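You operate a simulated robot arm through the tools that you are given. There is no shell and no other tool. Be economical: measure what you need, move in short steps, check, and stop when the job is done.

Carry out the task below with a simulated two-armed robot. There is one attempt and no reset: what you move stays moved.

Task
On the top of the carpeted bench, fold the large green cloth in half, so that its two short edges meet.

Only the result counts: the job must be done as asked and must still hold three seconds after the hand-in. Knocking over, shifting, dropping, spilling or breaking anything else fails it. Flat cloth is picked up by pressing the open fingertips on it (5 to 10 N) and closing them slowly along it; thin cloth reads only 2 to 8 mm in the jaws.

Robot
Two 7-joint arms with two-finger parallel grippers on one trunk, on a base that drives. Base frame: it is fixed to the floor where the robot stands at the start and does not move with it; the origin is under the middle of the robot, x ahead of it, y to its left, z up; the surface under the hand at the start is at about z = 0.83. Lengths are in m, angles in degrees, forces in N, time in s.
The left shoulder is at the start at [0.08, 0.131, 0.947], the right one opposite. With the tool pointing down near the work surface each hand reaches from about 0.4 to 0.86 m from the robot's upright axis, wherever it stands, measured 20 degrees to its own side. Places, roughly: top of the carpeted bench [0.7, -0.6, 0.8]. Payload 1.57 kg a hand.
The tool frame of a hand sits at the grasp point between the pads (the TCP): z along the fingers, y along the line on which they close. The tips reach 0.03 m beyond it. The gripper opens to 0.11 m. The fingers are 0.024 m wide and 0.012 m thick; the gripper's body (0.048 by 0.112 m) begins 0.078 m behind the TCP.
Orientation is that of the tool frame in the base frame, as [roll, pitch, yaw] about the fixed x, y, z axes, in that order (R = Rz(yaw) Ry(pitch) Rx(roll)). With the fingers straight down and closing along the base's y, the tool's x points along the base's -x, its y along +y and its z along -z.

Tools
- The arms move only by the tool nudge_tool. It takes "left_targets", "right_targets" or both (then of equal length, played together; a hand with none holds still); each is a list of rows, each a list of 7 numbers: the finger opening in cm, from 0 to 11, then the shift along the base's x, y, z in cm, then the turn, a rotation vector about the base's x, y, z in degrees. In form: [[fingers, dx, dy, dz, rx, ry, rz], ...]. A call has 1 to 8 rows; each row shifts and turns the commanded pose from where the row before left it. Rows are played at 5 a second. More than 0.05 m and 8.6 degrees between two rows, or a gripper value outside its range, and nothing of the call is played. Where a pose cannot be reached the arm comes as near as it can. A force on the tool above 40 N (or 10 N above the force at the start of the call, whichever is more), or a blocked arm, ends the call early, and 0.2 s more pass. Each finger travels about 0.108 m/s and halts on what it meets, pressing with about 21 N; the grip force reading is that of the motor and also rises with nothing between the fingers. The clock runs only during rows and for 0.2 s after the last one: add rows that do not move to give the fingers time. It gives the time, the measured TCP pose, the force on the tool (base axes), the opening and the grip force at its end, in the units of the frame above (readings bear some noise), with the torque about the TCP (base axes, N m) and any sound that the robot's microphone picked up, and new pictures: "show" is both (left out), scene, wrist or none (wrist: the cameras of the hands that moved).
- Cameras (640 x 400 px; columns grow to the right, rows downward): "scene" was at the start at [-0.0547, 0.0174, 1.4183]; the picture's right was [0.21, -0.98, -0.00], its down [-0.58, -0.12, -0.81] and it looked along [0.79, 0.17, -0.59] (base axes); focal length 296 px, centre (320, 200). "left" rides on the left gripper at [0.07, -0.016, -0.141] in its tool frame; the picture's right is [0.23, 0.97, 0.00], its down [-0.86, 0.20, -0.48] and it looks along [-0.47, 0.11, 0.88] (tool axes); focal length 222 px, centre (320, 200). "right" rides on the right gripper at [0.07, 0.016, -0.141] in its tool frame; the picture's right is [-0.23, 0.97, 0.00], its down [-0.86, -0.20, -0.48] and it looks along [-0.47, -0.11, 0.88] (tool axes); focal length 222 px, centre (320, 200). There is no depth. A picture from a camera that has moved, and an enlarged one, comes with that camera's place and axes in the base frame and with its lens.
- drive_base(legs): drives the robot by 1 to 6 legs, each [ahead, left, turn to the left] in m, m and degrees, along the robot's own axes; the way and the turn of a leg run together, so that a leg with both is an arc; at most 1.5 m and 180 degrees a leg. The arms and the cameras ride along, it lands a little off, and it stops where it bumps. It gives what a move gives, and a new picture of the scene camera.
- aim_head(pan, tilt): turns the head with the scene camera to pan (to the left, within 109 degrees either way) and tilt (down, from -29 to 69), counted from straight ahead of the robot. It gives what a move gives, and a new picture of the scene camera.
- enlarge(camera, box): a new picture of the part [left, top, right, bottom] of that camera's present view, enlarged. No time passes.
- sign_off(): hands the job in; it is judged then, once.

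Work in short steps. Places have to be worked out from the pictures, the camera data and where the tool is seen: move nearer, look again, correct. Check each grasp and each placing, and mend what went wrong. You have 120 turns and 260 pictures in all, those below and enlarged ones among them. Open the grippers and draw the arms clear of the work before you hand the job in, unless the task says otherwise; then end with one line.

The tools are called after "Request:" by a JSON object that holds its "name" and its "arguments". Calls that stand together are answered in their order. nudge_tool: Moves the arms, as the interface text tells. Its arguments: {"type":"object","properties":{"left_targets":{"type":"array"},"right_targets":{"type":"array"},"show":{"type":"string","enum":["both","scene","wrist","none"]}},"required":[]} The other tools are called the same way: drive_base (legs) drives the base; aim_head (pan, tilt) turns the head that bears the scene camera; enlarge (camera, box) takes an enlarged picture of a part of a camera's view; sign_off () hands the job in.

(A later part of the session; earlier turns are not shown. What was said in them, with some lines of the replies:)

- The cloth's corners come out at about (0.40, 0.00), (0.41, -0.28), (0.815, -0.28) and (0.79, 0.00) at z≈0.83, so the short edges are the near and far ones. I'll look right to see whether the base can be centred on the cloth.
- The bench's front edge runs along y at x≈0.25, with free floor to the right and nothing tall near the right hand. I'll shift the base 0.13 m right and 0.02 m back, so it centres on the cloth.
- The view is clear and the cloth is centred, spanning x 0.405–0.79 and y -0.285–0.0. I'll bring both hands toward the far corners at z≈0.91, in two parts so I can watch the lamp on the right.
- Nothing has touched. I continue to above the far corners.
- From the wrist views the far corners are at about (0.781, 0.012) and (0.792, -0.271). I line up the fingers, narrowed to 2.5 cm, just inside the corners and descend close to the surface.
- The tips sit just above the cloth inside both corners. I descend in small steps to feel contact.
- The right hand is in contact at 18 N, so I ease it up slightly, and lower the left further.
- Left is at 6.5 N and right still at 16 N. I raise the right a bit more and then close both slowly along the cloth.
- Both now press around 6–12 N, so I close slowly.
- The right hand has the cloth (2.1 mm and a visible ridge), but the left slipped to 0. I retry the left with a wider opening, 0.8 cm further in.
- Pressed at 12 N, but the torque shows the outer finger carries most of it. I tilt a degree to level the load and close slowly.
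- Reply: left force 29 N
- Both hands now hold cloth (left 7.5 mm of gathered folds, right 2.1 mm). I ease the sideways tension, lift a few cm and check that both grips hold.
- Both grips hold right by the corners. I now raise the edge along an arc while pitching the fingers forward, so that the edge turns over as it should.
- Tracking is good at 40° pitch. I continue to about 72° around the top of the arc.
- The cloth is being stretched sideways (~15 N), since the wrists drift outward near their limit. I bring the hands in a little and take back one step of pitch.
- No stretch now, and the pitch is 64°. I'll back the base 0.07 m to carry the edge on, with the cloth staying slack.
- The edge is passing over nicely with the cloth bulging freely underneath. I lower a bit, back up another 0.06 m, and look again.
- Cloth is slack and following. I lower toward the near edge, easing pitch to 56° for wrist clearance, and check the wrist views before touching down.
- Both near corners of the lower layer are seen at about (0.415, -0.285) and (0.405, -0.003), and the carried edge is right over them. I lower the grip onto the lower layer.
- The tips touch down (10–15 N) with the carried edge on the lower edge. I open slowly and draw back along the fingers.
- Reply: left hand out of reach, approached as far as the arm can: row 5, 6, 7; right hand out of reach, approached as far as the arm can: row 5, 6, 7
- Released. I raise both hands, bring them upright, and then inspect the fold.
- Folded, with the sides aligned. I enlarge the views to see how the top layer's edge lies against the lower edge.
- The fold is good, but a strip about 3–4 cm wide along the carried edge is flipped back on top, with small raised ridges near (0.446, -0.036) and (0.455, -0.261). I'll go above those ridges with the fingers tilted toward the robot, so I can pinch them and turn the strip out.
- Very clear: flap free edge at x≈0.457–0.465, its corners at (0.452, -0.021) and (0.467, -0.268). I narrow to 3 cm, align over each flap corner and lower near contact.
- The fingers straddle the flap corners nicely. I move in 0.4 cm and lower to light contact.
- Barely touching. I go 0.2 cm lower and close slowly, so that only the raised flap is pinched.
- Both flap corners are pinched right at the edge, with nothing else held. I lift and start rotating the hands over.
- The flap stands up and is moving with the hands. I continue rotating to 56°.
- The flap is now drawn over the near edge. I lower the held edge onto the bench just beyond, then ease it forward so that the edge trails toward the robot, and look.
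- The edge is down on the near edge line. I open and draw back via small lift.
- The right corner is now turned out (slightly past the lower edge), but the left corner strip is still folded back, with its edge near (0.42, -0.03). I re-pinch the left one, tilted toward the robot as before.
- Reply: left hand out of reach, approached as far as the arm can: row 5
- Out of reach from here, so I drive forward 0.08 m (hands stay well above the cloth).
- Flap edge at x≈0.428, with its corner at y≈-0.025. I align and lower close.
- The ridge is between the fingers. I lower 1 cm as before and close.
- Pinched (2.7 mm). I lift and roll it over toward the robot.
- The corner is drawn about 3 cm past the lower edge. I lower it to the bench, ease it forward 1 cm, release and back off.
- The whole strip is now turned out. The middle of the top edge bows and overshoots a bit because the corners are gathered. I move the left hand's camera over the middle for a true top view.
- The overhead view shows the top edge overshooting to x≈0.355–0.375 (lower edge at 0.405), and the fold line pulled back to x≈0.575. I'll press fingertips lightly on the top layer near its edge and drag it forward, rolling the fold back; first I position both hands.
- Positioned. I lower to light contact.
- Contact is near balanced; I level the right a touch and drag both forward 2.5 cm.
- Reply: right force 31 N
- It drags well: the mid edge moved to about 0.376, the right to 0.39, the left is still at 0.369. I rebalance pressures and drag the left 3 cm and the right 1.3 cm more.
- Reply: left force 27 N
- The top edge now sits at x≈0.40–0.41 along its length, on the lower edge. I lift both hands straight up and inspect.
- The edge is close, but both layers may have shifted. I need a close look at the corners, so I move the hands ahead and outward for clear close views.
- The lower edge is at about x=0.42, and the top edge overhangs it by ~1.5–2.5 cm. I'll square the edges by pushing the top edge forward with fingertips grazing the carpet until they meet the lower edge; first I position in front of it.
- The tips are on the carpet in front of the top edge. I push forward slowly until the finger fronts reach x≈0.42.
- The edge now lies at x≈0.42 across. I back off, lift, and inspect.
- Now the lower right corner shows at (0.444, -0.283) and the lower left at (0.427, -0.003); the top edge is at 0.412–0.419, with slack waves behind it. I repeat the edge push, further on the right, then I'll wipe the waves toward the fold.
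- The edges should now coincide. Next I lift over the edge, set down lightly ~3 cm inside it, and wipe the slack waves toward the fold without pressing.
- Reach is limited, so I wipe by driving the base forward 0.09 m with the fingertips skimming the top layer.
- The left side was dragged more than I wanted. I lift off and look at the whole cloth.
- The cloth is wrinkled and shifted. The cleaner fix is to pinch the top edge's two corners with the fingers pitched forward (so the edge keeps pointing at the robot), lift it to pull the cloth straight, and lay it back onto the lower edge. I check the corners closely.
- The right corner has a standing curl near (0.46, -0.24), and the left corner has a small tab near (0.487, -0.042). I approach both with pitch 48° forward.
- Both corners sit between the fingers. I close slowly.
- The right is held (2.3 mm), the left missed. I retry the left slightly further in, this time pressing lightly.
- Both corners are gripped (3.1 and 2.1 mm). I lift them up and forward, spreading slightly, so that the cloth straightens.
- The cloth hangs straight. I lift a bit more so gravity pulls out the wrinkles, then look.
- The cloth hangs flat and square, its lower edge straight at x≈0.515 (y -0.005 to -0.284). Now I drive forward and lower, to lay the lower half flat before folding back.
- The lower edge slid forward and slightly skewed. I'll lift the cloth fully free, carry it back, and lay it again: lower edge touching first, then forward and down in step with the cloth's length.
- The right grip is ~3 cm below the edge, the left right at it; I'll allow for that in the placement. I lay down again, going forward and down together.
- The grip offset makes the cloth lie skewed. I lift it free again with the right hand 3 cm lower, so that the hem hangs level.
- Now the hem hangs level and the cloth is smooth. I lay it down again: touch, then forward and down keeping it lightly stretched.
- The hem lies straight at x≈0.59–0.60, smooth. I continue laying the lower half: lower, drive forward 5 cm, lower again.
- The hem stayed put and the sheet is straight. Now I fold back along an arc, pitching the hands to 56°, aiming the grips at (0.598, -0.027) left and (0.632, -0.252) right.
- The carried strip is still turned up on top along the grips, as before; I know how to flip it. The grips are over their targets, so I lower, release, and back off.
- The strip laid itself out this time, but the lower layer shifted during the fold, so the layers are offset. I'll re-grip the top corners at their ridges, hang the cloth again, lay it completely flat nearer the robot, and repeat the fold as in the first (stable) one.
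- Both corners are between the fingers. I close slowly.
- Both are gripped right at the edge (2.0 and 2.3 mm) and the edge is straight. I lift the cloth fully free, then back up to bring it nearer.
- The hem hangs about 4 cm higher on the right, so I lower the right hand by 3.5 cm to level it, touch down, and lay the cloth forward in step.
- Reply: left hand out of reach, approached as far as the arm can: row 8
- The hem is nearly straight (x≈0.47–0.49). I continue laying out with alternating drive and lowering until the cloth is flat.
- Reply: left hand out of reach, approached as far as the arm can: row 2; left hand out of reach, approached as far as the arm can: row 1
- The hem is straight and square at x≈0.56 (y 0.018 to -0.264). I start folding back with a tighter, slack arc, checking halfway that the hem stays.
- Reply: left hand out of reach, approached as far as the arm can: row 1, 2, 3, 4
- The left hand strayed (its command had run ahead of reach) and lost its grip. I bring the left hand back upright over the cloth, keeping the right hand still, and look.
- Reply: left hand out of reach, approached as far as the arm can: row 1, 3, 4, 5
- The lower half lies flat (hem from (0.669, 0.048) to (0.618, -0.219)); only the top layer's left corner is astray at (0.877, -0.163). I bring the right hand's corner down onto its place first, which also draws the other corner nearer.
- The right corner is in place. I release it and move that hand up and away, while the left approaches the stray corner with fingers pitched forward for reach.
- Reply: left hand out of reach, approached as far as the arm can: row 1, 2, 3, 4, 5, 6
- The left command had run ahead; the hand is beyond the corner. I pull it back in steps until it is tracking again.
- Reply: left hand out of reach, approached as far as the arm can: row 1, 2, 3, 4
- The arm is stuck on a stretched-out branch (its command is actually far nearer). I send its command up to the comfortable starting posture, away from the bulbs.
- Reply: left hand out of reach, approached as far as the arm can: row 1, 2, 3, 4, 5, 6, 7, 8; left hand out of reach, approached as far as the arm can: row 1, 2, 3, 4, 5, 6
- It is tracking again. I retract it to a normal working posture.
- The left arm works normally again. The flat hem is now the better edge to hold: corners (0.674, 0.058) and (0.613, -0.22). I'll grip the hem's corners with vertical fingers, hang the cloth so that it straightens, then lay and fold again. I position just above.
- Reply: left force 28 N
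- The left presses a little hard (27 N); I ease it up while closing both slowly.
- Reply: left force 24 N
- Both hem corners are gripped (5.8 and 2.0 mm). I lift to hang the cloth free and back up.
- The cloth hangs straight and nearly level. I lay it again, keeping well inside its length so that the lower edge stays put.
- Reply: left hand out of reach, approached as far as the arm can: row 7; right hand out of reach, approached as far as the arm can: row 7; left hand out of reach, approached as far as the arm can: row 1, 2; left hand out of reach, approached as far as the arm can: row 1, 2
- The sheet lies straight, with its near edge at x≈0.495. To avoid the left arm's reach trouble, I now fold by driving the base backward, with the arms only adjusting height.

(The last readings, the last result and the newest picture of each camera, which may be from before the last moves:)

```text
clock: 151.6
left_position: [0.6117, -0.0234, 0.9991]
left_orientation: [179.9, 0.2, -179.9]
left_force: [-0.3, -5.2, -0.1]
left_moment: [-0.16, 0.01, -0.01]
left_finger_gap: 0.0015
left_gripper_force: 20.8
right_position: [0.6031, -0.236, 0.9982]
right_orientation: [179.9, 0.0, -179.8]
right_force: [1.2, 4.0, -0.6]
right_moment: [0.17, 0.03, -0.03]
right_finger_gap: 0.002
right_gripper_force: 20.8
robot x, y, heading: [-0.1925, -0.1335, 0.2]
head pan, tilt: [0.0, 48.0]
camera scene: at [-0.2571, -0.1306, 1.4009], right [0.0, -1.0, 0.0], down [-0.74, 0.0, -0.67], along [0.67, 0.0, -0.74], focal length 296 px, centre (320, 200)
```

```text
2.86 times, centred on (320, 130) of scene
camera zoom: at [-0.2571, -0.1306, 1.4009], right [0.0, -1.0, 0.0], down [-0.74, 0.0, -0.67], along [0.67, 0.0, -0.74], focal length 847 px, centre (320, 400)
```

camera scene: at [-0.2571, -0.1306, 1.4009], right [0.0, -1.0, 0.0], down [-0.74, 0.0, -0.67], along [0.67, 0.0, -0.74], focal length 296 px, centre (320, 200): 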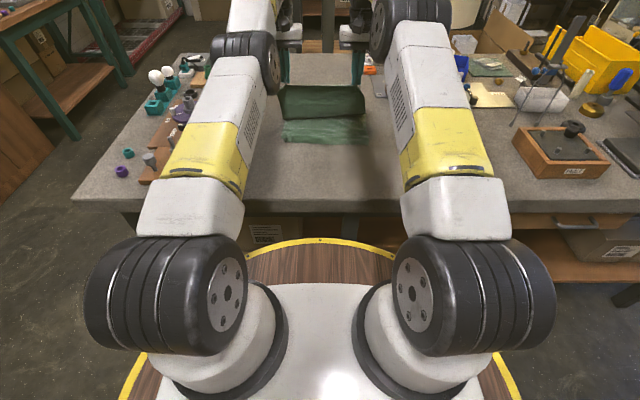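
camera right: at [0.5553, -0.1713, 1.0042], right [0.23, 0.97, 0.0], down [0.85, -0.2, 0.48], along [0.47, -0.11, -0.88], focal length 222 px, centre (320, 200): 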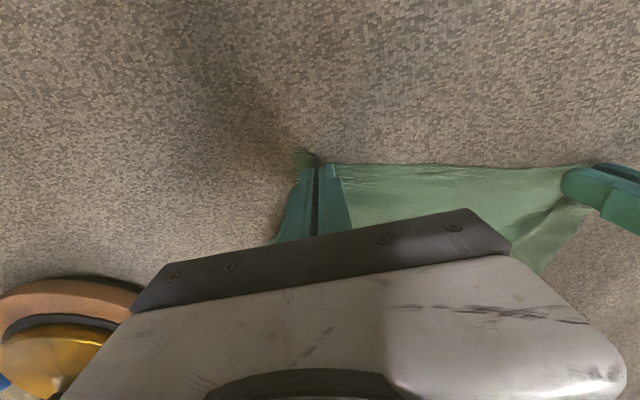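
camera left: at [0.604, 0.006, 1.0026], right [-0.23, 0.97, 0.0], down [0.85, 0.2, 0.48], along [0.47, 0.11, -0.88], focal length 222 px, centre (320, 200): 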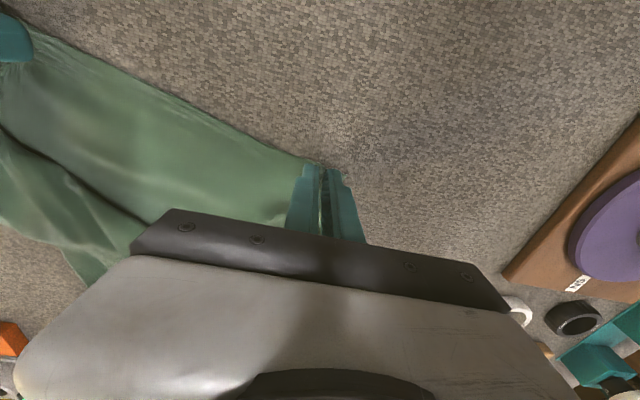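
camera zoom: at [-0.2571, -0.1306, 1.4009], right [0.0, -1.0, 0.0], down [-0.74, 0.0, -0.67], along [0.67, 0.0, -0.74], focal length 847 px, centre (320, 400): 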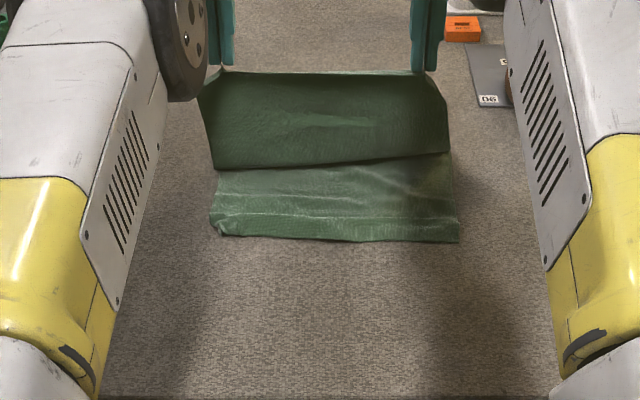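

The lower edge stays put and the sheet is folding cleanly. I continue with alternating lowering and short backward drives.

Request:
{"name": "nudge_tool", "arguments": {"left_targets": [[0, 0, 0, -1.8, 0, 0, 0], [0, 0, 0, -1.8, 0, 0, 0]], "right_targets": [[0, -0.3, -0.1, -1.8, 0, 0, 0], [0, -0.3, -0.1, -1.8, 0, 0, 0]], "show": "none"}}

Request:
{"name": "drive_base", "arguments": {"legs": [[-0.04, 0, 0]]}}

Request:
{"name": "nudge_tool", "arguments": {"left_targets": [[0, 0, 0, -1.8, 0, 0, 0], [0, 0, 0, -1.8, 0, 0, 0]], "right_targets": [[0, -0.2, -0.1, -1.8, 0, 0, 0], [0, -0.2, -0.1, -1.8, 0, 0, 0]], "show": "none"}}

Request:
{"name": "drive_base", "arguments": {"legs": [[-0.04, 0, 0]]}}

Request:
{"name": "enlarge", "arguments": {"camera": "scene", "box": [240, 60, 400, 180]}}

```text
clock: 152.2
left_position: [0.616, -0.0236, 0.9637]
left_orientation: [-180.0, 0.1, -180.0]
left_force: [-0.5, -5.6, -0.4]
left_moment: [-0.19, 0.01, 0.03]
left_finger_gap: 0.0016
left_gripper_force: 20.8
right_position: [0.5968, -0.2368, 0.962]
right_orientation: [179.9, 0.1, -179.8]
right_force: [0.9, 7.7, -0.1]
right_moment: [0.2, -0.03, -0.05]
right_finger_gap: 0.0021
right_gripper_force: 21.1
robot x, y, heading: [-0.1941, -0.1292, -0.1]
head pan, tilt: [0.0, 48.0]
```

```text
clock: 153.1
left_position: [0.5754, -0.0225, 0.9649]
left_orientation: [179.9, 0.1, -180.0]
left_force: [-0.8, -6.4, -0.5]
left_moment: [-0.25, 0.04, 0.03]
left_finger_gap: 0.0017
left_gripper_force: 20.9
right_position: [0.5567, -0.2377, 0.962]
right_orientation: [179.9, 0.1, -179.8]
right_force: [1.7, 7.4, -0.2]
right_moment: [0.23, -0.02, -0.02]
right_finger_gap: 0.0019
right_gripper_force: 21.1
robot x, y, heading: [-0.2379, -0.1269, 0.2]
head pan, tilt: [0.0, 48.0]
camera scene: at [-0.2973, -0.1307, 1.4009], right [0.0, -1.0, 0.0], down [-0.74, 0.0, -0.67], along [0.67, 0.0, -0.74], focal length 296 px, centre (320, 200)
```

scene: 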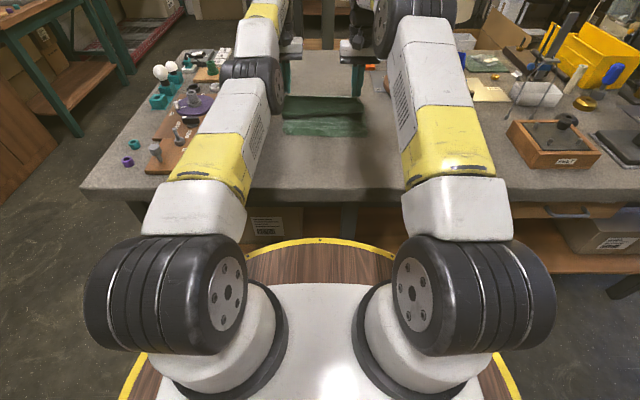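

```text
clock: 153.7
left_position: [0.5794, -0.0227, 0.9269]
left_orientation: [-180.0, -0.2, -179.9]
left_force: [-0.5, -3.0, 0.4]
left_moment: [-0.14, -0.01, -0.02]
left_finger_gap: 0.0014
left_gripper_force: 21.1
left hand out of reach, approached as far as the arm can: row 2
right_position: [0.5538, -0.2394, 0.929]
right_orientation: [179.9, 0.0, -179.8]
right_force: [0.6, 4.5, -0.5]
right_moment: [0.14, 0.0, 0.02]
right_finger_gap: 0.0018
right_gripper_force: 20.7
robot x, y, heading: [-0.2344, -0.1304, 0.3]
head pan, tilt: [0.0, 48.0]
```

```text
clock: 154.5
left_position: [0.5382, -0.0237, 0.9266]
left_orientation: [-180.0, -0.2, -179.9]
left_force: [-0.4, -3.0, 0.0]
left_moment: [-0.1, 0.01, 0.03]
left_finger_gap: 0.0013
left_gripper_force: 21.2
right_position: [0.5137, -0.2395, 0.9283]
right_orientation: [179.9, 0.0, -179.8]
right_force: [0.9, 4.4, 0.8]
right_moment: [0.14, -0.04, -0.03]
right_finger_gap: 0.0018
right_gripper_force: 21.0
robot x, y, heading: [-0.2756, -0.1306, -0.0]
head pan, tilt: [0.0, 48.0]
camera scene: at [-0.3382, -0.1308, 1.4009], right [0.0, -1.0, 0.0], down [-0.74, 0.0, -0.67], along [0.67, 0.0, -0.74], focal length 296 px, centre (320, 200)
```

scene: 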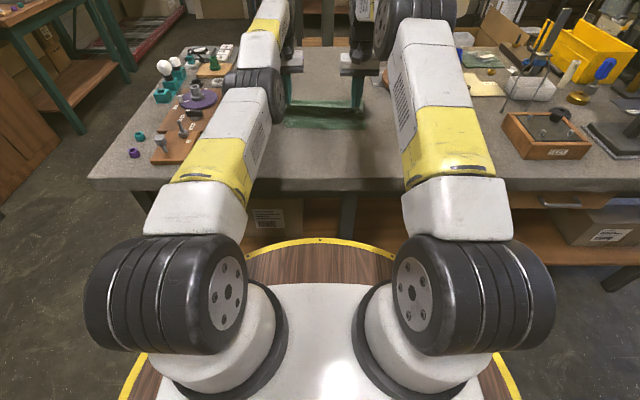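

```text
3.33 times, centred on (320, 120) of scene
camera zoom: at [-0.3382, -0.1308, 1.4009], right [0.0, -1.0, 0.0], down [-0.74, 0.0, -0.67], along [0.67, 0.0, -0.74], focal length 988 px, centre (320, 467)
```

zoom: 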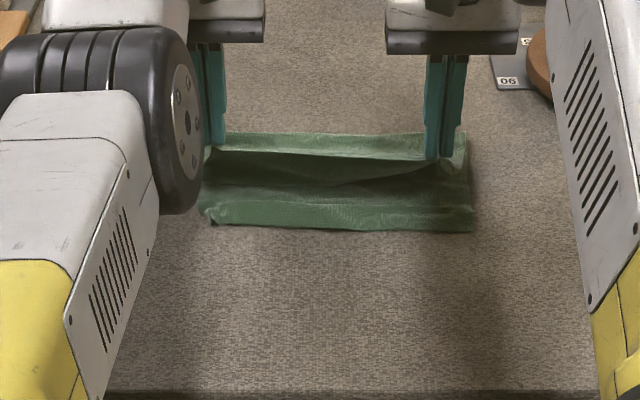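

The edge is still in place, with the held edge nearly over it. I lower, drive back the last 2 cm, and lower to the surface.

Request:
{"name": "nudge_tool", "arguments": {"left_targets": [[0, 0, 0, -1.5, 0, 0, 0], [0, 0, 0, -1.5, 0, 0, 0]], "right_targets": [[0, 0.6, 0, -1.5, 0, 0, 0], [0, 0.6, 0, -1.5, 0, 0, 0]], "show": "none"}}

Request:
{"name": "drive_base", "arguments": {"legs": [[-0.022, 0, 0]]}}

Request:
{"name": "nudge_tool", "arguments": {"left_targets": [[0, 0, 0, -1.4, 0, 0, 0], [0, 0, 0, -1.2, 0, 0, 0]], "right_targets": [[0, 0, 0, -1.4, 0, 0, 0], [0, 0, 0, -1.2, 0, 0, 0]], "show": "wrist"}}

```text
clock: 155.1
left_position: [0.539, -0.0253, 0.8988]
left_orientation: [180.0, -0.4, -179.9]
left_force: [-0.2, -1.8, 0.2]
left_moment: [-0.01, -0.05, 0.01]
left_finger_gap: 0.0016
left_gripper_force: 20.7
right_position: [0.5254, -0.2398, 0.8983]
right_orientation: [179.9, 0.1, -179.8]
right_force: [1.1, 0.3, 0.1]
right_moment: [0.07, -0.02, 0.0]
right_finger_gap: 0.0021
right_gripper_force: 21.2
robot x, y, heading: [-0.2729, -0.1341, -0.0]
head pan, tilt: [0.0, 48.0]
```

```text
clock: 155.9
left_position: [0.5174, -0.0229, 0.8978]
left_orientation: [179.9, -0.2, -179.9]
left_force: [0.0, -1.7, 0.7]
left_moment: [-0.04, -0.03, 0.01]
left_finger_gap: 0.0013
left_gripper_force: 21.0
right_position: [0.5028, -0.2387, 0.8975]
right_orientation: [179.9, 0.1, -179.8]
right_force: [-0.1, 0.9, -0.7]
right_moment: [0.02, 0.01, -0.01]
right_finger_gap: 0.002
right_gripper_force: 20.5
robot x, y, heading: [-0.2998, -0.1286, 0.2]
head pan, tilt: [0.0, 48.0]
camera scene: at [-0.3605, -0.1309, 1.4009], right [0.0, -1.0, 0.0], down [-0.74, 0.0, -0.67], along [0.67, 0.0, -0.74], focal length 296 px, centre (320, 200)
```

scene: 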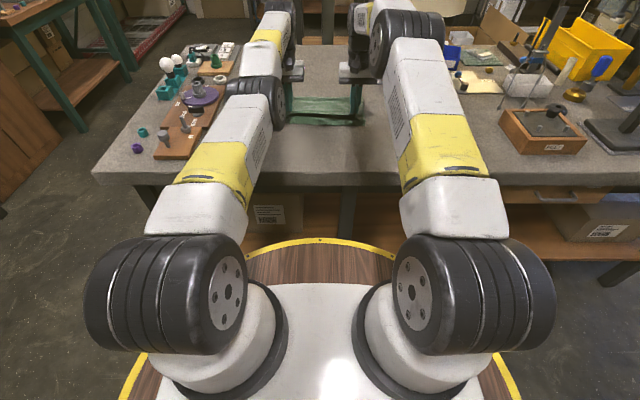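

```text
clock: 156.5
left_position: [0.5183, -0.0245, 0.8713]
left_orientation: [180.0, -0.5, -179.9]
left_force: [0.0, -1.7, 0.2]
left_moment: [-0.04, 0.04, 0.0]
left_finger_gap: 0.0012
left_gripper_force: 21.2
right_position: [0.5019, -0.2403, 0.8733]
right_orientation: [179.9, 0.0, -179.9]
right_force: [-0.2, 1.1, 0.8]
right_moment: [0.1, 0.03, -0.03]
right_finger_gap: 0.0021
right_gripper_force: 20.8
robot x, y, heading: [-0.2963, -0.1289, 0.6]
head pan, tilt: [0.0, 48.0]
camera right: at [0.4327, -0.2235, 1.0164], right [0.22, 0.97, 0.0], down [0.86, -0.2, 0.48], along [0.47, -0.11, -0.88], focal length 222 px, centre (320, 200)
camera left: at [0.4501, -0.0411, 1.0138], right [-0.23, 0.97, 0.0], down [0.86, 0.2, 0.47], along [0.46, 0.11, -0.88], focal length 222 px, centre (320, 200)
```

right: 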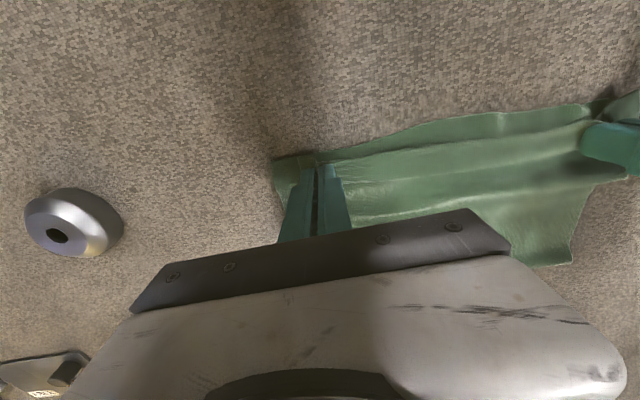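
left: 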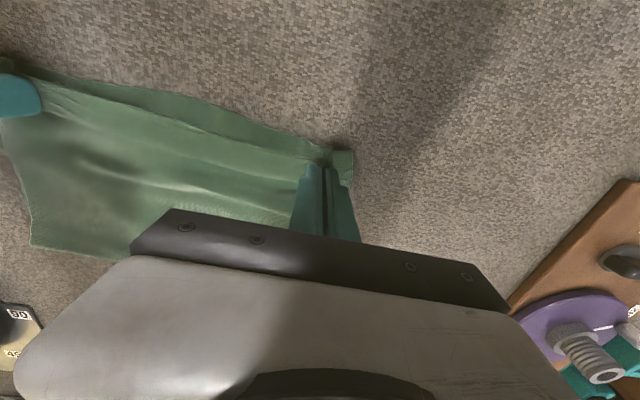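

The held edge sits right over the lower edge. I lower the last bit, open slowly and lift straight up, then look.

Request:
{"name": "nudge_tool", "arguments": {"left_targets": [[0, 0, 0, -0.7, 0, 0, 0], [0.6, 0, 0, 0, 0, 0, 0], [1.4, 0, 0, 0, 0, 0, 0], [2.4, 0, 0, 0, 0, 0, 0], [3, 0, 0, 0.8, 0, 0, 0], [3, 0, 0, 4, 0, 0, 0], [3, 1, 3, 3.5, 0, 0, 0], [3, 1, 4, 2, 0, 0, 0]], "right_targets": [[0, 0, 0, -0.9, 0, 0, 0], [0.6, 0, 0, 0, 0, 0, 0], [1.4, 0, 0, 0, 0, 0, 0], [2.4, 0, 0, 0, 0, 0, 0], [3, 0, 0, 0.8, 0, 0, 0], [3, 0, 0, 4, 0, 0, 0], [3, 1, -3, 3.5, 0, 0, 0], [3, 1, -4, 2, 0, 0, 0]], "show": "none"}}

Request:
{"name": "enlarge", "arguments": {"camera": "scene", "box": [270, 70, 380, 140]}}

Request:
{"name": "enlarge", "arguments": {"camera": "left", "box": [60, 60, 300, 220]}}

Request:
{"name": "enlarge", "arguments": {"camera": "right", "box": [340, 60, 580, 220]}}

```text
clock: 158.3
left_position: [0.5105, 0.043, 0.9644]
left_orientation: [-180.0, -0.4, -179.9]
left_force: [1.0, -0.3, 0.1]
left_moment: [-0.03, 0.02, 0.01]
left_finger_gap: 0.0299
left_gripper_force: 0.0
left hand out of reach, approached as far as the arm can: row 7, 8
right_position: [0.515, -0.308, 0.9659]
right_orientation: [179.9, -0.1, -179.9]
right_force: [-1.4, 0.4, -0.3]
right_moment: [0.0, -0.03, -0.03]
right_finger_gap: 0.0302
right_gripper_force: 0.0
right hand out of reach, approached as far as the arm can: row 8
robot x, y, heading: [-0.2979, -0.1289, 0.3]
head pan, tilt: [0.0, 48.0]
```

```text
5.71 times, centred on (325, 105) of scene
camera zoom: at [-0.3606, -0.1309, 1.4009], right [0.0, -1.0, 0.0], down [-0.74, 0.0, -0.67], along [0.67, 0.0, -0.74], focal length 1693 px, centre (291, 743)
```

zoom: 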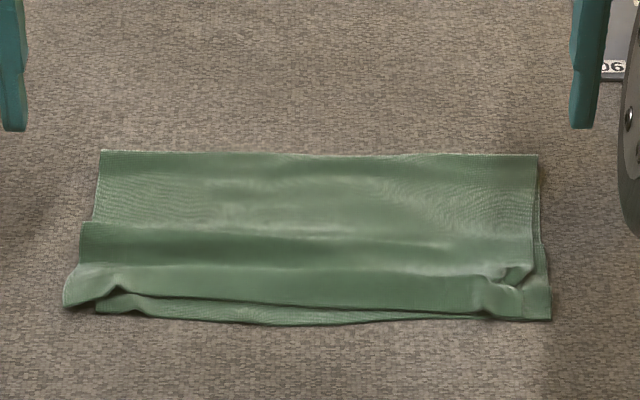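

```text
2.50 times, centred on (180, 140) of left
camera zoom: at [0.4436, 0.0275, 1.1066], right [-0.23, 0.97, 0.0], down [0.86, 0.2, 0.47], along [0.46, 0.11, -0.88], focal length 555 px, centre (670, 350)
```

zoom: 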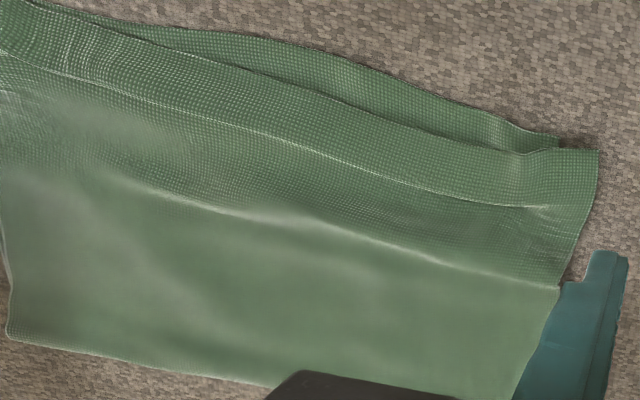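

```text
2.50 times, centred on (460, 140) of right
camera zoom: at [0.444, -0.2913, 1.1089], right [0.22, 0.97, 0.0], down [0.86, -0.2, 0.48], along [0.46, -0.1, -0.88], focal length 555 px, centre (-30, 350)
```

zoom: 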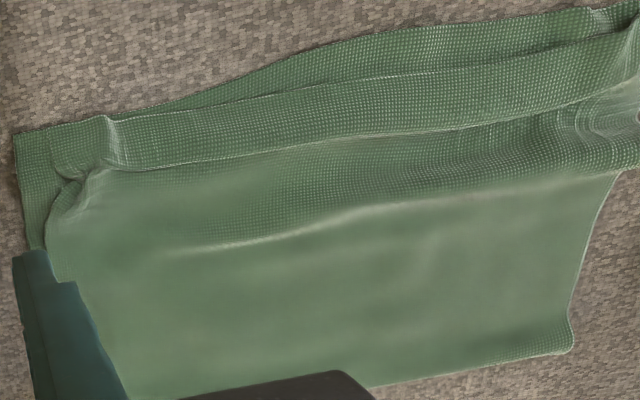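

The fold is now square and the edges are close. I check closely whether the narrow strip along the edge is turned back or just a ripple.

Request:
{"name": "enlarge", "arguments": {"camera": "left", "box": [180, 80, 290, 160]}}

Request:
{"name": "enlarge", "arguments": {"camera": "right", "box": [340, 90, 450, 170]}}

Request:
{"name": "enlarge", "arguments": {"camera": "right", "box": [430, 60, 540, 140]}}

```text
5.00 times, centred on (235, 120) of left
camera zoom: at [0.4436, 0.0275, 1.1066], right [-0.23, 0.97, 0.0], down [0.86, 0.2, 0.47], along [0.46, 0.11, -0.88], focal length 1111 px, centre (745, 600)
```

zoom: 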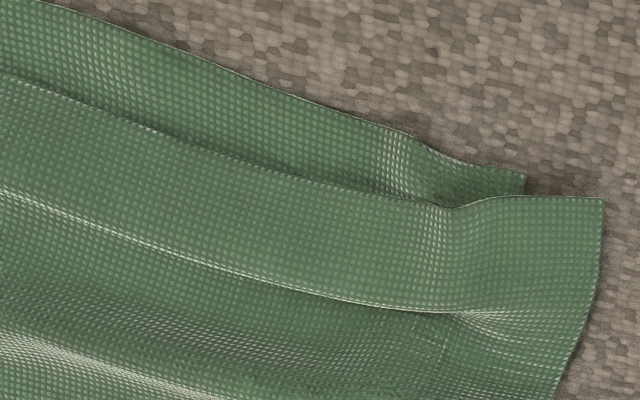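

```text
5.00 times, centred on (395, 130) of right
camera zoom: at [0.444, -0.2913, 1.1089], right [0.22, 0.97, 0.0], down [0.86, -0.2, 0.48], along [0.46, -0.1, -0.88], focal length 1111 px, centre (-55, 550)
```

zoom: 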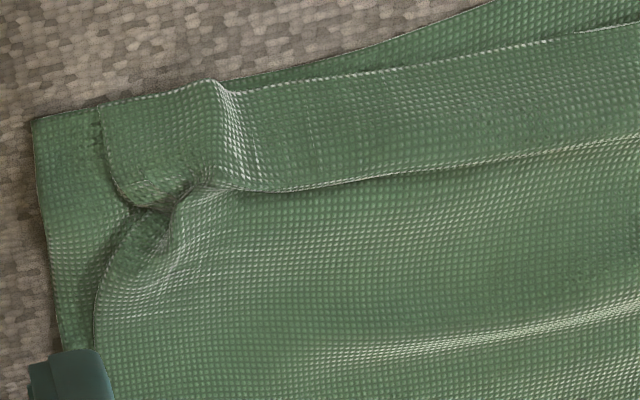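

```text
5.00 times, centred on (485, 100) of right
camera zoom: at [0.444, -0.2913, 1.1089], right [0.22, 0.97, 0.0], down [0.86, -0.2, 0.48], along [0.46, -0.1, -0.88], focal length 1111 px, centre (-505, 700)
```

zoom: 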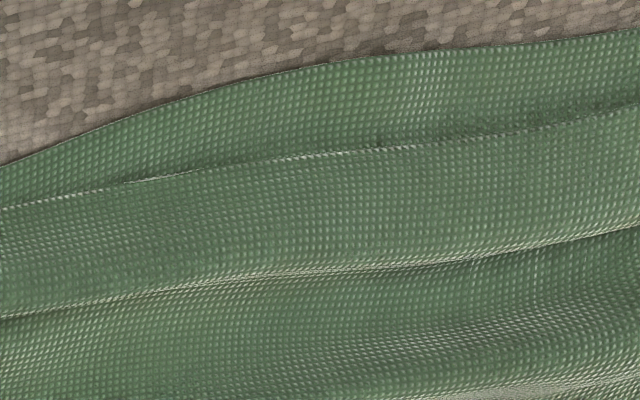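

The strip is only a ripple: the real edge lies flat. The corners coincide within 1–2 cm; only in the middle does the lower edge bow out ~1.8 cm. I'll nudge that bow in gently with the right fingertips from the front.

Request:
{"name": "nudge_tool", "arguments": {"right_targets": [[4, -2.5, 2.5, 0, 0, 0, 0], [6, -2.5, 3.5, -1, 0, 0, 0], [7, -2, 3.6, -1.5, 0, 0, 0], [7, -1, 3.6, -1.5, 0, 0, 0], [7, 0, 3.4, -2, 0, 0, 0], [7, 0, 0, -2.2, 0, 0, 0], [7, 0, 0, -1.9, 0, 0, 0], [7, 0, 0, 0, 0, 0, 0]], "show": "wrist"}}

```text
clock: 160.1
left_position: [0.5119, 0.0435, 0.9643]
left_orientation: [179.9, -0.3, -179.9]
left_force: [0.1, -0.3, 0.2]
left_moment: [-0.02, 0.01, -0.02]
left_finger_gap: 0.0301
left_gripper_force: 0.0
right_position: [0.5083, -0.1361, 0.8752]
right_orientation: [179.9, 0.0, -179.8]
right_force: [-0.6, -0.3, -0.3]
right_moment: [-0.03, 0.01, -0.02]
right_finger_gap: 0.0702
right_gripper_force: 0.0
right hand out of reach, approached as far as the arm can: row 1, 2, 3, 4
robot x, y, heading: [-0.2985, -0.13, -0.0]
head pan, tilt: [0.0, 48.0]
camera right: at [0.4395, -0.1215, 1.0176], right [0.22, 0.97, 0.0], down [0.86, -0.2, 0.48], along [0.47, -0.11, -0.88], focal length 222 px, centre (320, 200)
```

right: 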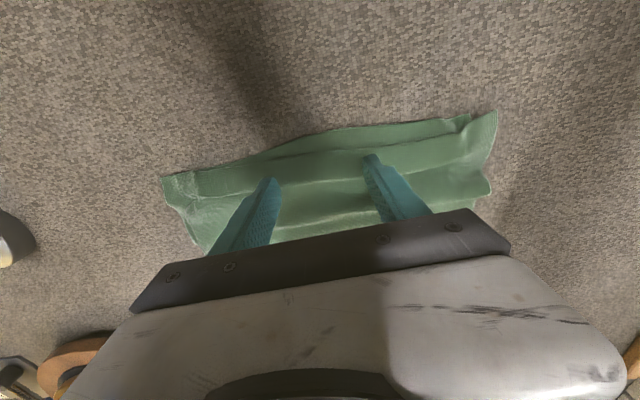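

The right arm is also at its radial limit, hovering above the cloth without touching. I lift, use the base to get in front of the edge, and lower there.

Request:
{"name": "nudge_tool", "arguments": {"right_targets": [[7, 0, 0, 2.5, 0, 0, 0]], "show": "none"}}

Request:
{"name": "drive_base", "arguments": {"legs": [[-0.075, 0, 0]]}}

Request:
{"name": "nudge_tool", "arguments": {"right_targets": [[7, 0, 0, -2.0, 0, 0, 0], [7, 0, 0, -1.4, 0, 0, 0], [7, 0, 0, 0, 0, 0, 0]], "show": "wrist"}}

```text
clock: 160.5
left_position: [0.5119, 0.0431, 0.9641]
left_orientation: [-180.0, -0.3, -179.9]
left_force: [0.2, 0.2, 0.6]
left_moment: [0.02, 0.01, 0.04]
left_finger_gap: 0.0299
left_gripper_force: 0.0
right_position: [0.5079, -0.1365, 0.8977]
right_orientation: [179.9, 0.0, -179.8]
right_force: [0.5, -0.1, -0.2]
right_moment: [0.01, 0.03, 0.01]
right_finger_gap: 0.0704
right_gripper_force: 0.1
robot x, y, heading: [-0.3012, -0.13, 0.3]
head pan, tilt: [0.0, 48.0]
```

```text
clock: 161.6
left_position: [0.4369, 0.0437, 0.9648]
left_orientation: [180.0, -0.2, -179.8]
left_force: [0.0, -1.0, -0.4]
left_moment: [0.0, -0.04, 0.03]
left_finger_gap: 0.0298
left_gripper_force: 0.0
right_position: [0.4344, -0.1372, 0.8979]
right_orientation: [179.9, 0.0, -179.8]
right_force: [0.1, -0.3, 0.0]
right_moment: [-0.04, 0.01, 0.0]
right_finger_gap: 0.0702
right_gripper_force: 0.0
robot x, y, heading: [-0.3748, -0.1311, 0.4]
head pan, tilt: [0.0, 48.0]
camera scene: at [-0.4356, -0.1311, 1.4009], right [0.0, -1.0, 0.0], down [-0.74, 0.0, -0.67], along [0.67, 0.0, -0.74], focal length 296 px, centre (320, 200)
```

scene: 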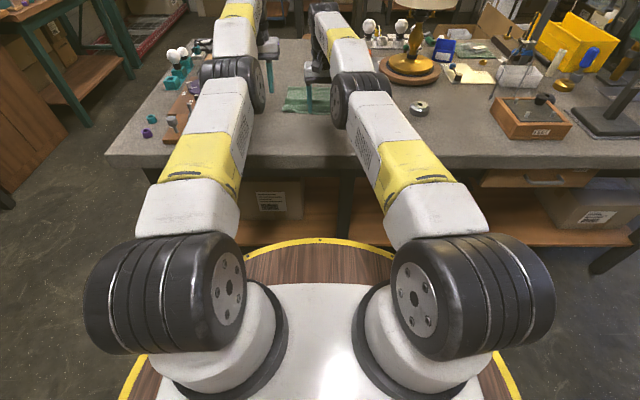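

```text
clock: 162.4
left_position: [0.4366, 0.044, 0.9652]
left_orientation: [180.0, -0.3, -179.8]
left_force: [0.4, 0.1, 0.2]
left_moment: [-0.01, 0.02, -0.05]
left_finger_gap: 0.03
left_gripper_force: 0.0
right_position: [0.4325, -0.1366, 0.864]
right_orientation: [-180.0, 0.0, -179.9]
right_force: [0.0, 0.4, -0.3]
right_moment: [-0.01, 0.0, 0.01]
right_finger_gap: 0.0701
right_gripper_force: 0.1
robot x, y, heading: [-0.3766, -0.1304, 0.1]
head pan, tilt: [0.0, 48.0]
camera right: at [0.3631, -0.1201, 1.0064], right [0.22, 0.97, 0.0], down [0.86, -0.2, 0.48], along [0.47, -0.11, -0.88], focal length 222 px, centre (320, 200)
```

right: 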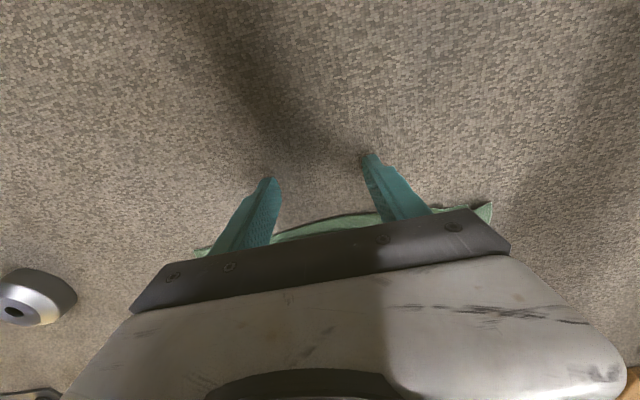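

The tips are in front of the bow on the carpet. I push in by driving 4.8 cm forward, then back off and lift.

Request:
{"name": "nudge_tool", "arguments": {"right_targets": [[7, 0, 0, -0.15, 0, 0, 0]], "show": "none"}}

Request:
{"name": "drive_base", "arguments": {"legs": [[0.048, 0, 0]]}}

Request:
{"name": "drive_base", "arguments": {"legs": [[-0.06, 0, 0]]}}

Request:
{"name": "nudge_tool", "arguments": {"right_targets": [[7, 0, 0, 4, 0, 0, 0], [7, 0, -2, 4, 0, 0, 0], [7, 0, -4, 2, 0, 0, 0], [7, 0, -4, 1, 0, 0, 0], [7, 0, -4, 0, 0, 0, 0]], "show": "none"}}

Request:
{"name": "enlarge", "arguments": {"camera": "scene", "box": [265, 70, 355, 125]}}

```text
clock: 162.8
left_position: [0.4369, 0.0441, 0.9634]
left_orientation: [-180.0, -0.3, -179.9]
left_force: [-0.3, 0.3, -0.3]
left_moment: [0.01, 0.01, 0.05]
left_finger_gap: 0.03
left_gripper_force: 0.2
right_position: [0.4329, -0.1365, 0.8622]
right_orientation: [179.9, 0.0, -179.9]
right_force: [0.1, -0.1, 0.3]
right_moment: [0.04, 0.03, -0.01]
right_finger_gap: 0.07
right_gripper_force: 0.1
robot x, y, heading: [-0.3699, -0.1249, 0.3]
head pan, tilt: [0.0, 48.0]
```

```text
clock: 163.7
left_position: [0.4862, 0.0442, 0.9643]
left_orientation: [179.9, -0.2, -179.9]
left_force: [-0.6, -0.8, -0.1]
left_moment: [-0.02, 0.0, -0.02]
left_finger_gap: 0.0299
left_gripper_force: 0.2
right_position: [0.4832, -0.1366, 0.863]
right_orientation: [179.9, 0.0, -179.8]
right_force: [-0.2, -0.1, -0.4]
right_moment: [0.02, 0.0, 0.01]
right_finger_gap: 0.0698
right_gripper_force: 0.0
robot x, y, heading: [-0.3216, -0.1253, 0.0]
head pan, tilt: [0.0, 48.0]
camera scene: at [-0.3869, -0.1309, 1.4009], right [0.0, -1.0, 0.0], down [-0.74, 0.0, -0.67], along [0.67, 0.0, -0.74], focal length 296 px, centre (320, 200)
```

scene: 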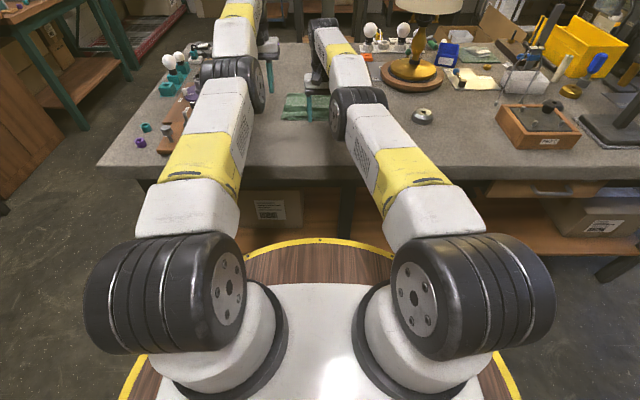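

```text
clock: 164.7
left_position: [0.4251, 0.0445, 0.964]
left_orientation: [-180.0, -0.3, -179.9]
left_force: [-0.2, 0.3, 0.1]
left_moment: [0.0, -0.02, -0.05]
left_finger_gap: 0.0297
left_gripper_force: 0.0
right_position: [0.4204, -0.135, 0.8626]
right_orientation: [179.9, 0.0, -179.8]
right_force: [0.1, -0.4, 0.4]
right_moment: [0.0, -0.01, -0.03]
right_finger_gap: 0.0699
right_gripper_force: 0.1
robot x, y, heading: [-0.3839, -0.1306, 0.2]
head pan, tilt: [0.0, 48.0]
camera scene: at [-0.448, -0.1312, 1.4009], right [0.0, -1.0, 0.0], down [-0.74, 0.0, -0.67], along [0.67, 0.0, -0.74], focal length 296 px, centre (320, 200)
```

scene: 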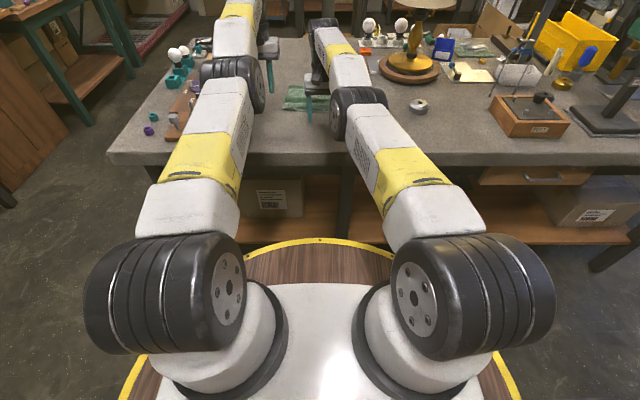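

```text
clock: 165.9
left_position: [0.4233, 0.046, 0.9646]
left_orientation: [180.0, -0.3, -179.7]
left_force: [-0.3, -0.2, -0.2]
left_moment: [-0.03, 0.01, 0.0]
left_finger_gap: 0.03
left_gripper_force: 0.1
right_position: [0.4253, -0.277, 0.9742]
right_orientation: [179.9, -0.2, -179.6]
right_force: [-0.2, 0.8, 0.0]
right_moment: [-0.02, 0.03, 0.01]
right_finger_gap: 0.0701
right_gripper_force: 0.0
robot x, y, heading: [-0.3883, -0.1294, 0.3]
head pan, tilt: [0.0, 48.0]
```

```text
7.11 times, centred on (310, 98) of scene
camera zoom: at [-0.448, -0.1309, 1.4009], right [0.0, -1.0, 0.0], down [-0.74, 0.0, -0.67], along [0.67, 0.0, -0.74], focal length 2107 px, centre (391, 929)
```

zoom: 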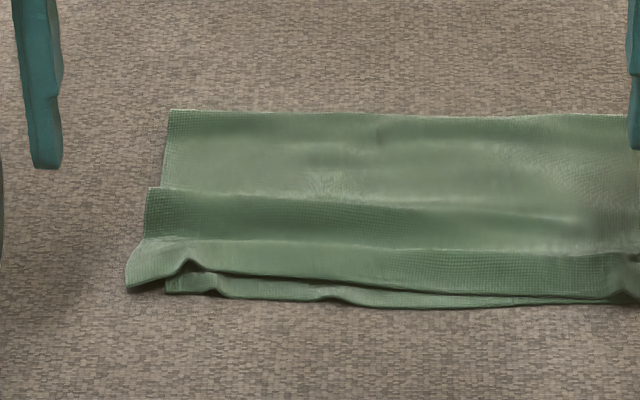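

The lower edge now lies within about 1 cm of the top edge, the corners are within about 2 cm, nothing else has been disturbed, and the hands are open. I raise them a bit further and back the base away before handing in.

Request:
{"name": "nudge_tool", "arguments": {"left_targets": [[6, 0, 1, 3, 0, 0, 0], [8, 0, 1, 3, 0, 0, 0]], "right_targets": [[7, 0, -1, 3, 0, 0, 0], [8, 0, -1, 3, 0, 0, 0]], "show": "none"}}

Request:
{"name": "drive_base", "arguments": {"legs": [[-0.1, 0, 0]]}}

Request:
{"name": "enlarge", "arguments": {"camera": "scene", "box": [260, 60, 370, 120]}}

```text
clock: 166.5
left_position: [0.412, 0.0652, 1.0213]
left_orientation: [-180.0, -0.5, -179.8]
left_force: [-0.2, -0.6, 0.5]
left_moment: [0.04, 0.03, -0.01]
left_finger_gap: 0.08
left_gripper_force: 0.1
left hand out of reach, approached as far as the arm can: row 1, 2
right_position: [0.4144, -0.296, 1.0322]
right_orientation: [179.9, 0.0, -179.7]
right_force: [0.5, -0.5, -0.1]
right_moment: [0.01, 0.0, 0.0]
right_finger_gap: 0.0801
right_gripper_force: 0.1
right hand out of reach, approached as far as the arm can: row 2
robot x, y, heading: [-0.3884, -0.1293, 0.2]
head pan, tilt: [0.0, 48.0]
```

```text
clock: 167.6
left_position: [0.3093, 0.0667, 1.0218]
left_orientation: [-179.9, -0.4, -179.7]
left_force: [1.1, -0.5, -0.3]
left_moment: [-0.01, -0.02, 0.01]
left_finger_gap: 0.0801
left_gripper_force: 0.0
right_position: [0.3114, -0.2946, 1.0319]
right_orientation: [180.0, 0.0, -179.6]
right_force: [-0.6, 0.0, -0.3]
right_moment: [0.02, -0.03, 0.02]
right_finger_gap: 0.0803
right_gripper_force: 0.0
robot x, y, heading: [-0.4896, -0.1277, 0.5]
head pan, tilt: [0.0, 48.0]
camera scene: at [-0.5509, -0.132, 1.4009], right [0.01, -1.0, 0.0], down [-0.74, -0.01, -0.67], along [0.67, 0.0, -0.74], focal length 296 px, centre (320, 200)
```

scene: 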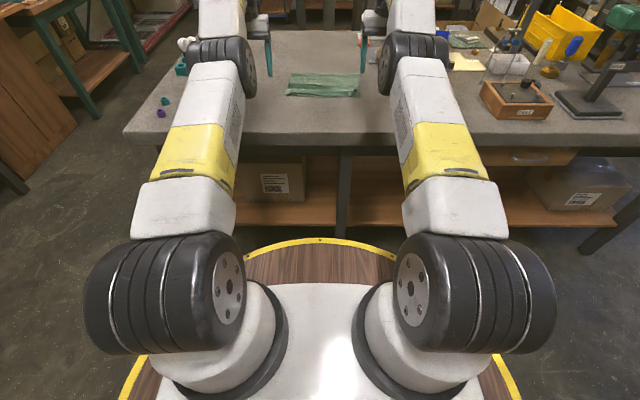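

```text
5.82 times, centred on (315, 90) of scene
camera zoom: at [-0.5509, -0.132, 1.4009], right [0.01, -1.0, 0.0], down [-0.74, -0.01, -0.67], along [0.67, 0.0, -0.74], focal length 1724 px, centre (349, 840)
```

zoom: 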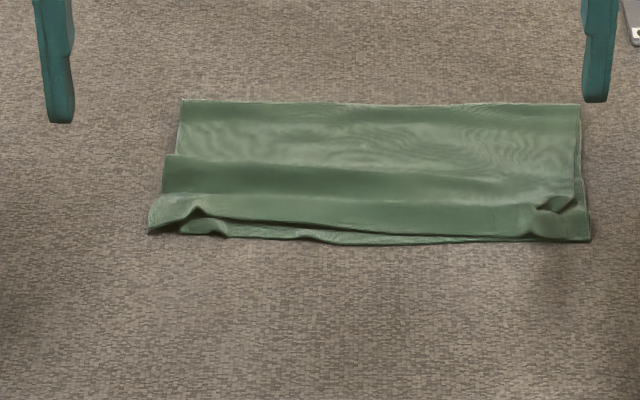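

The cloth is folded in half with its short edges together, the arms are clear and the grippers open. I hand the job in.

Request:
{"name": "sign_off", "arguments": {}}

```text
The job is handed in.
```

The large green cloth is folded in half on the carpeted bench and handed in. Its short edges meet to about 1 cm along their length and its corners to about 2 cm, with a few ripples left in the top layer. It lies about 9 cm further from the robot than it started. I saw nothing else moved or knocked, and both grippers are open and clear.
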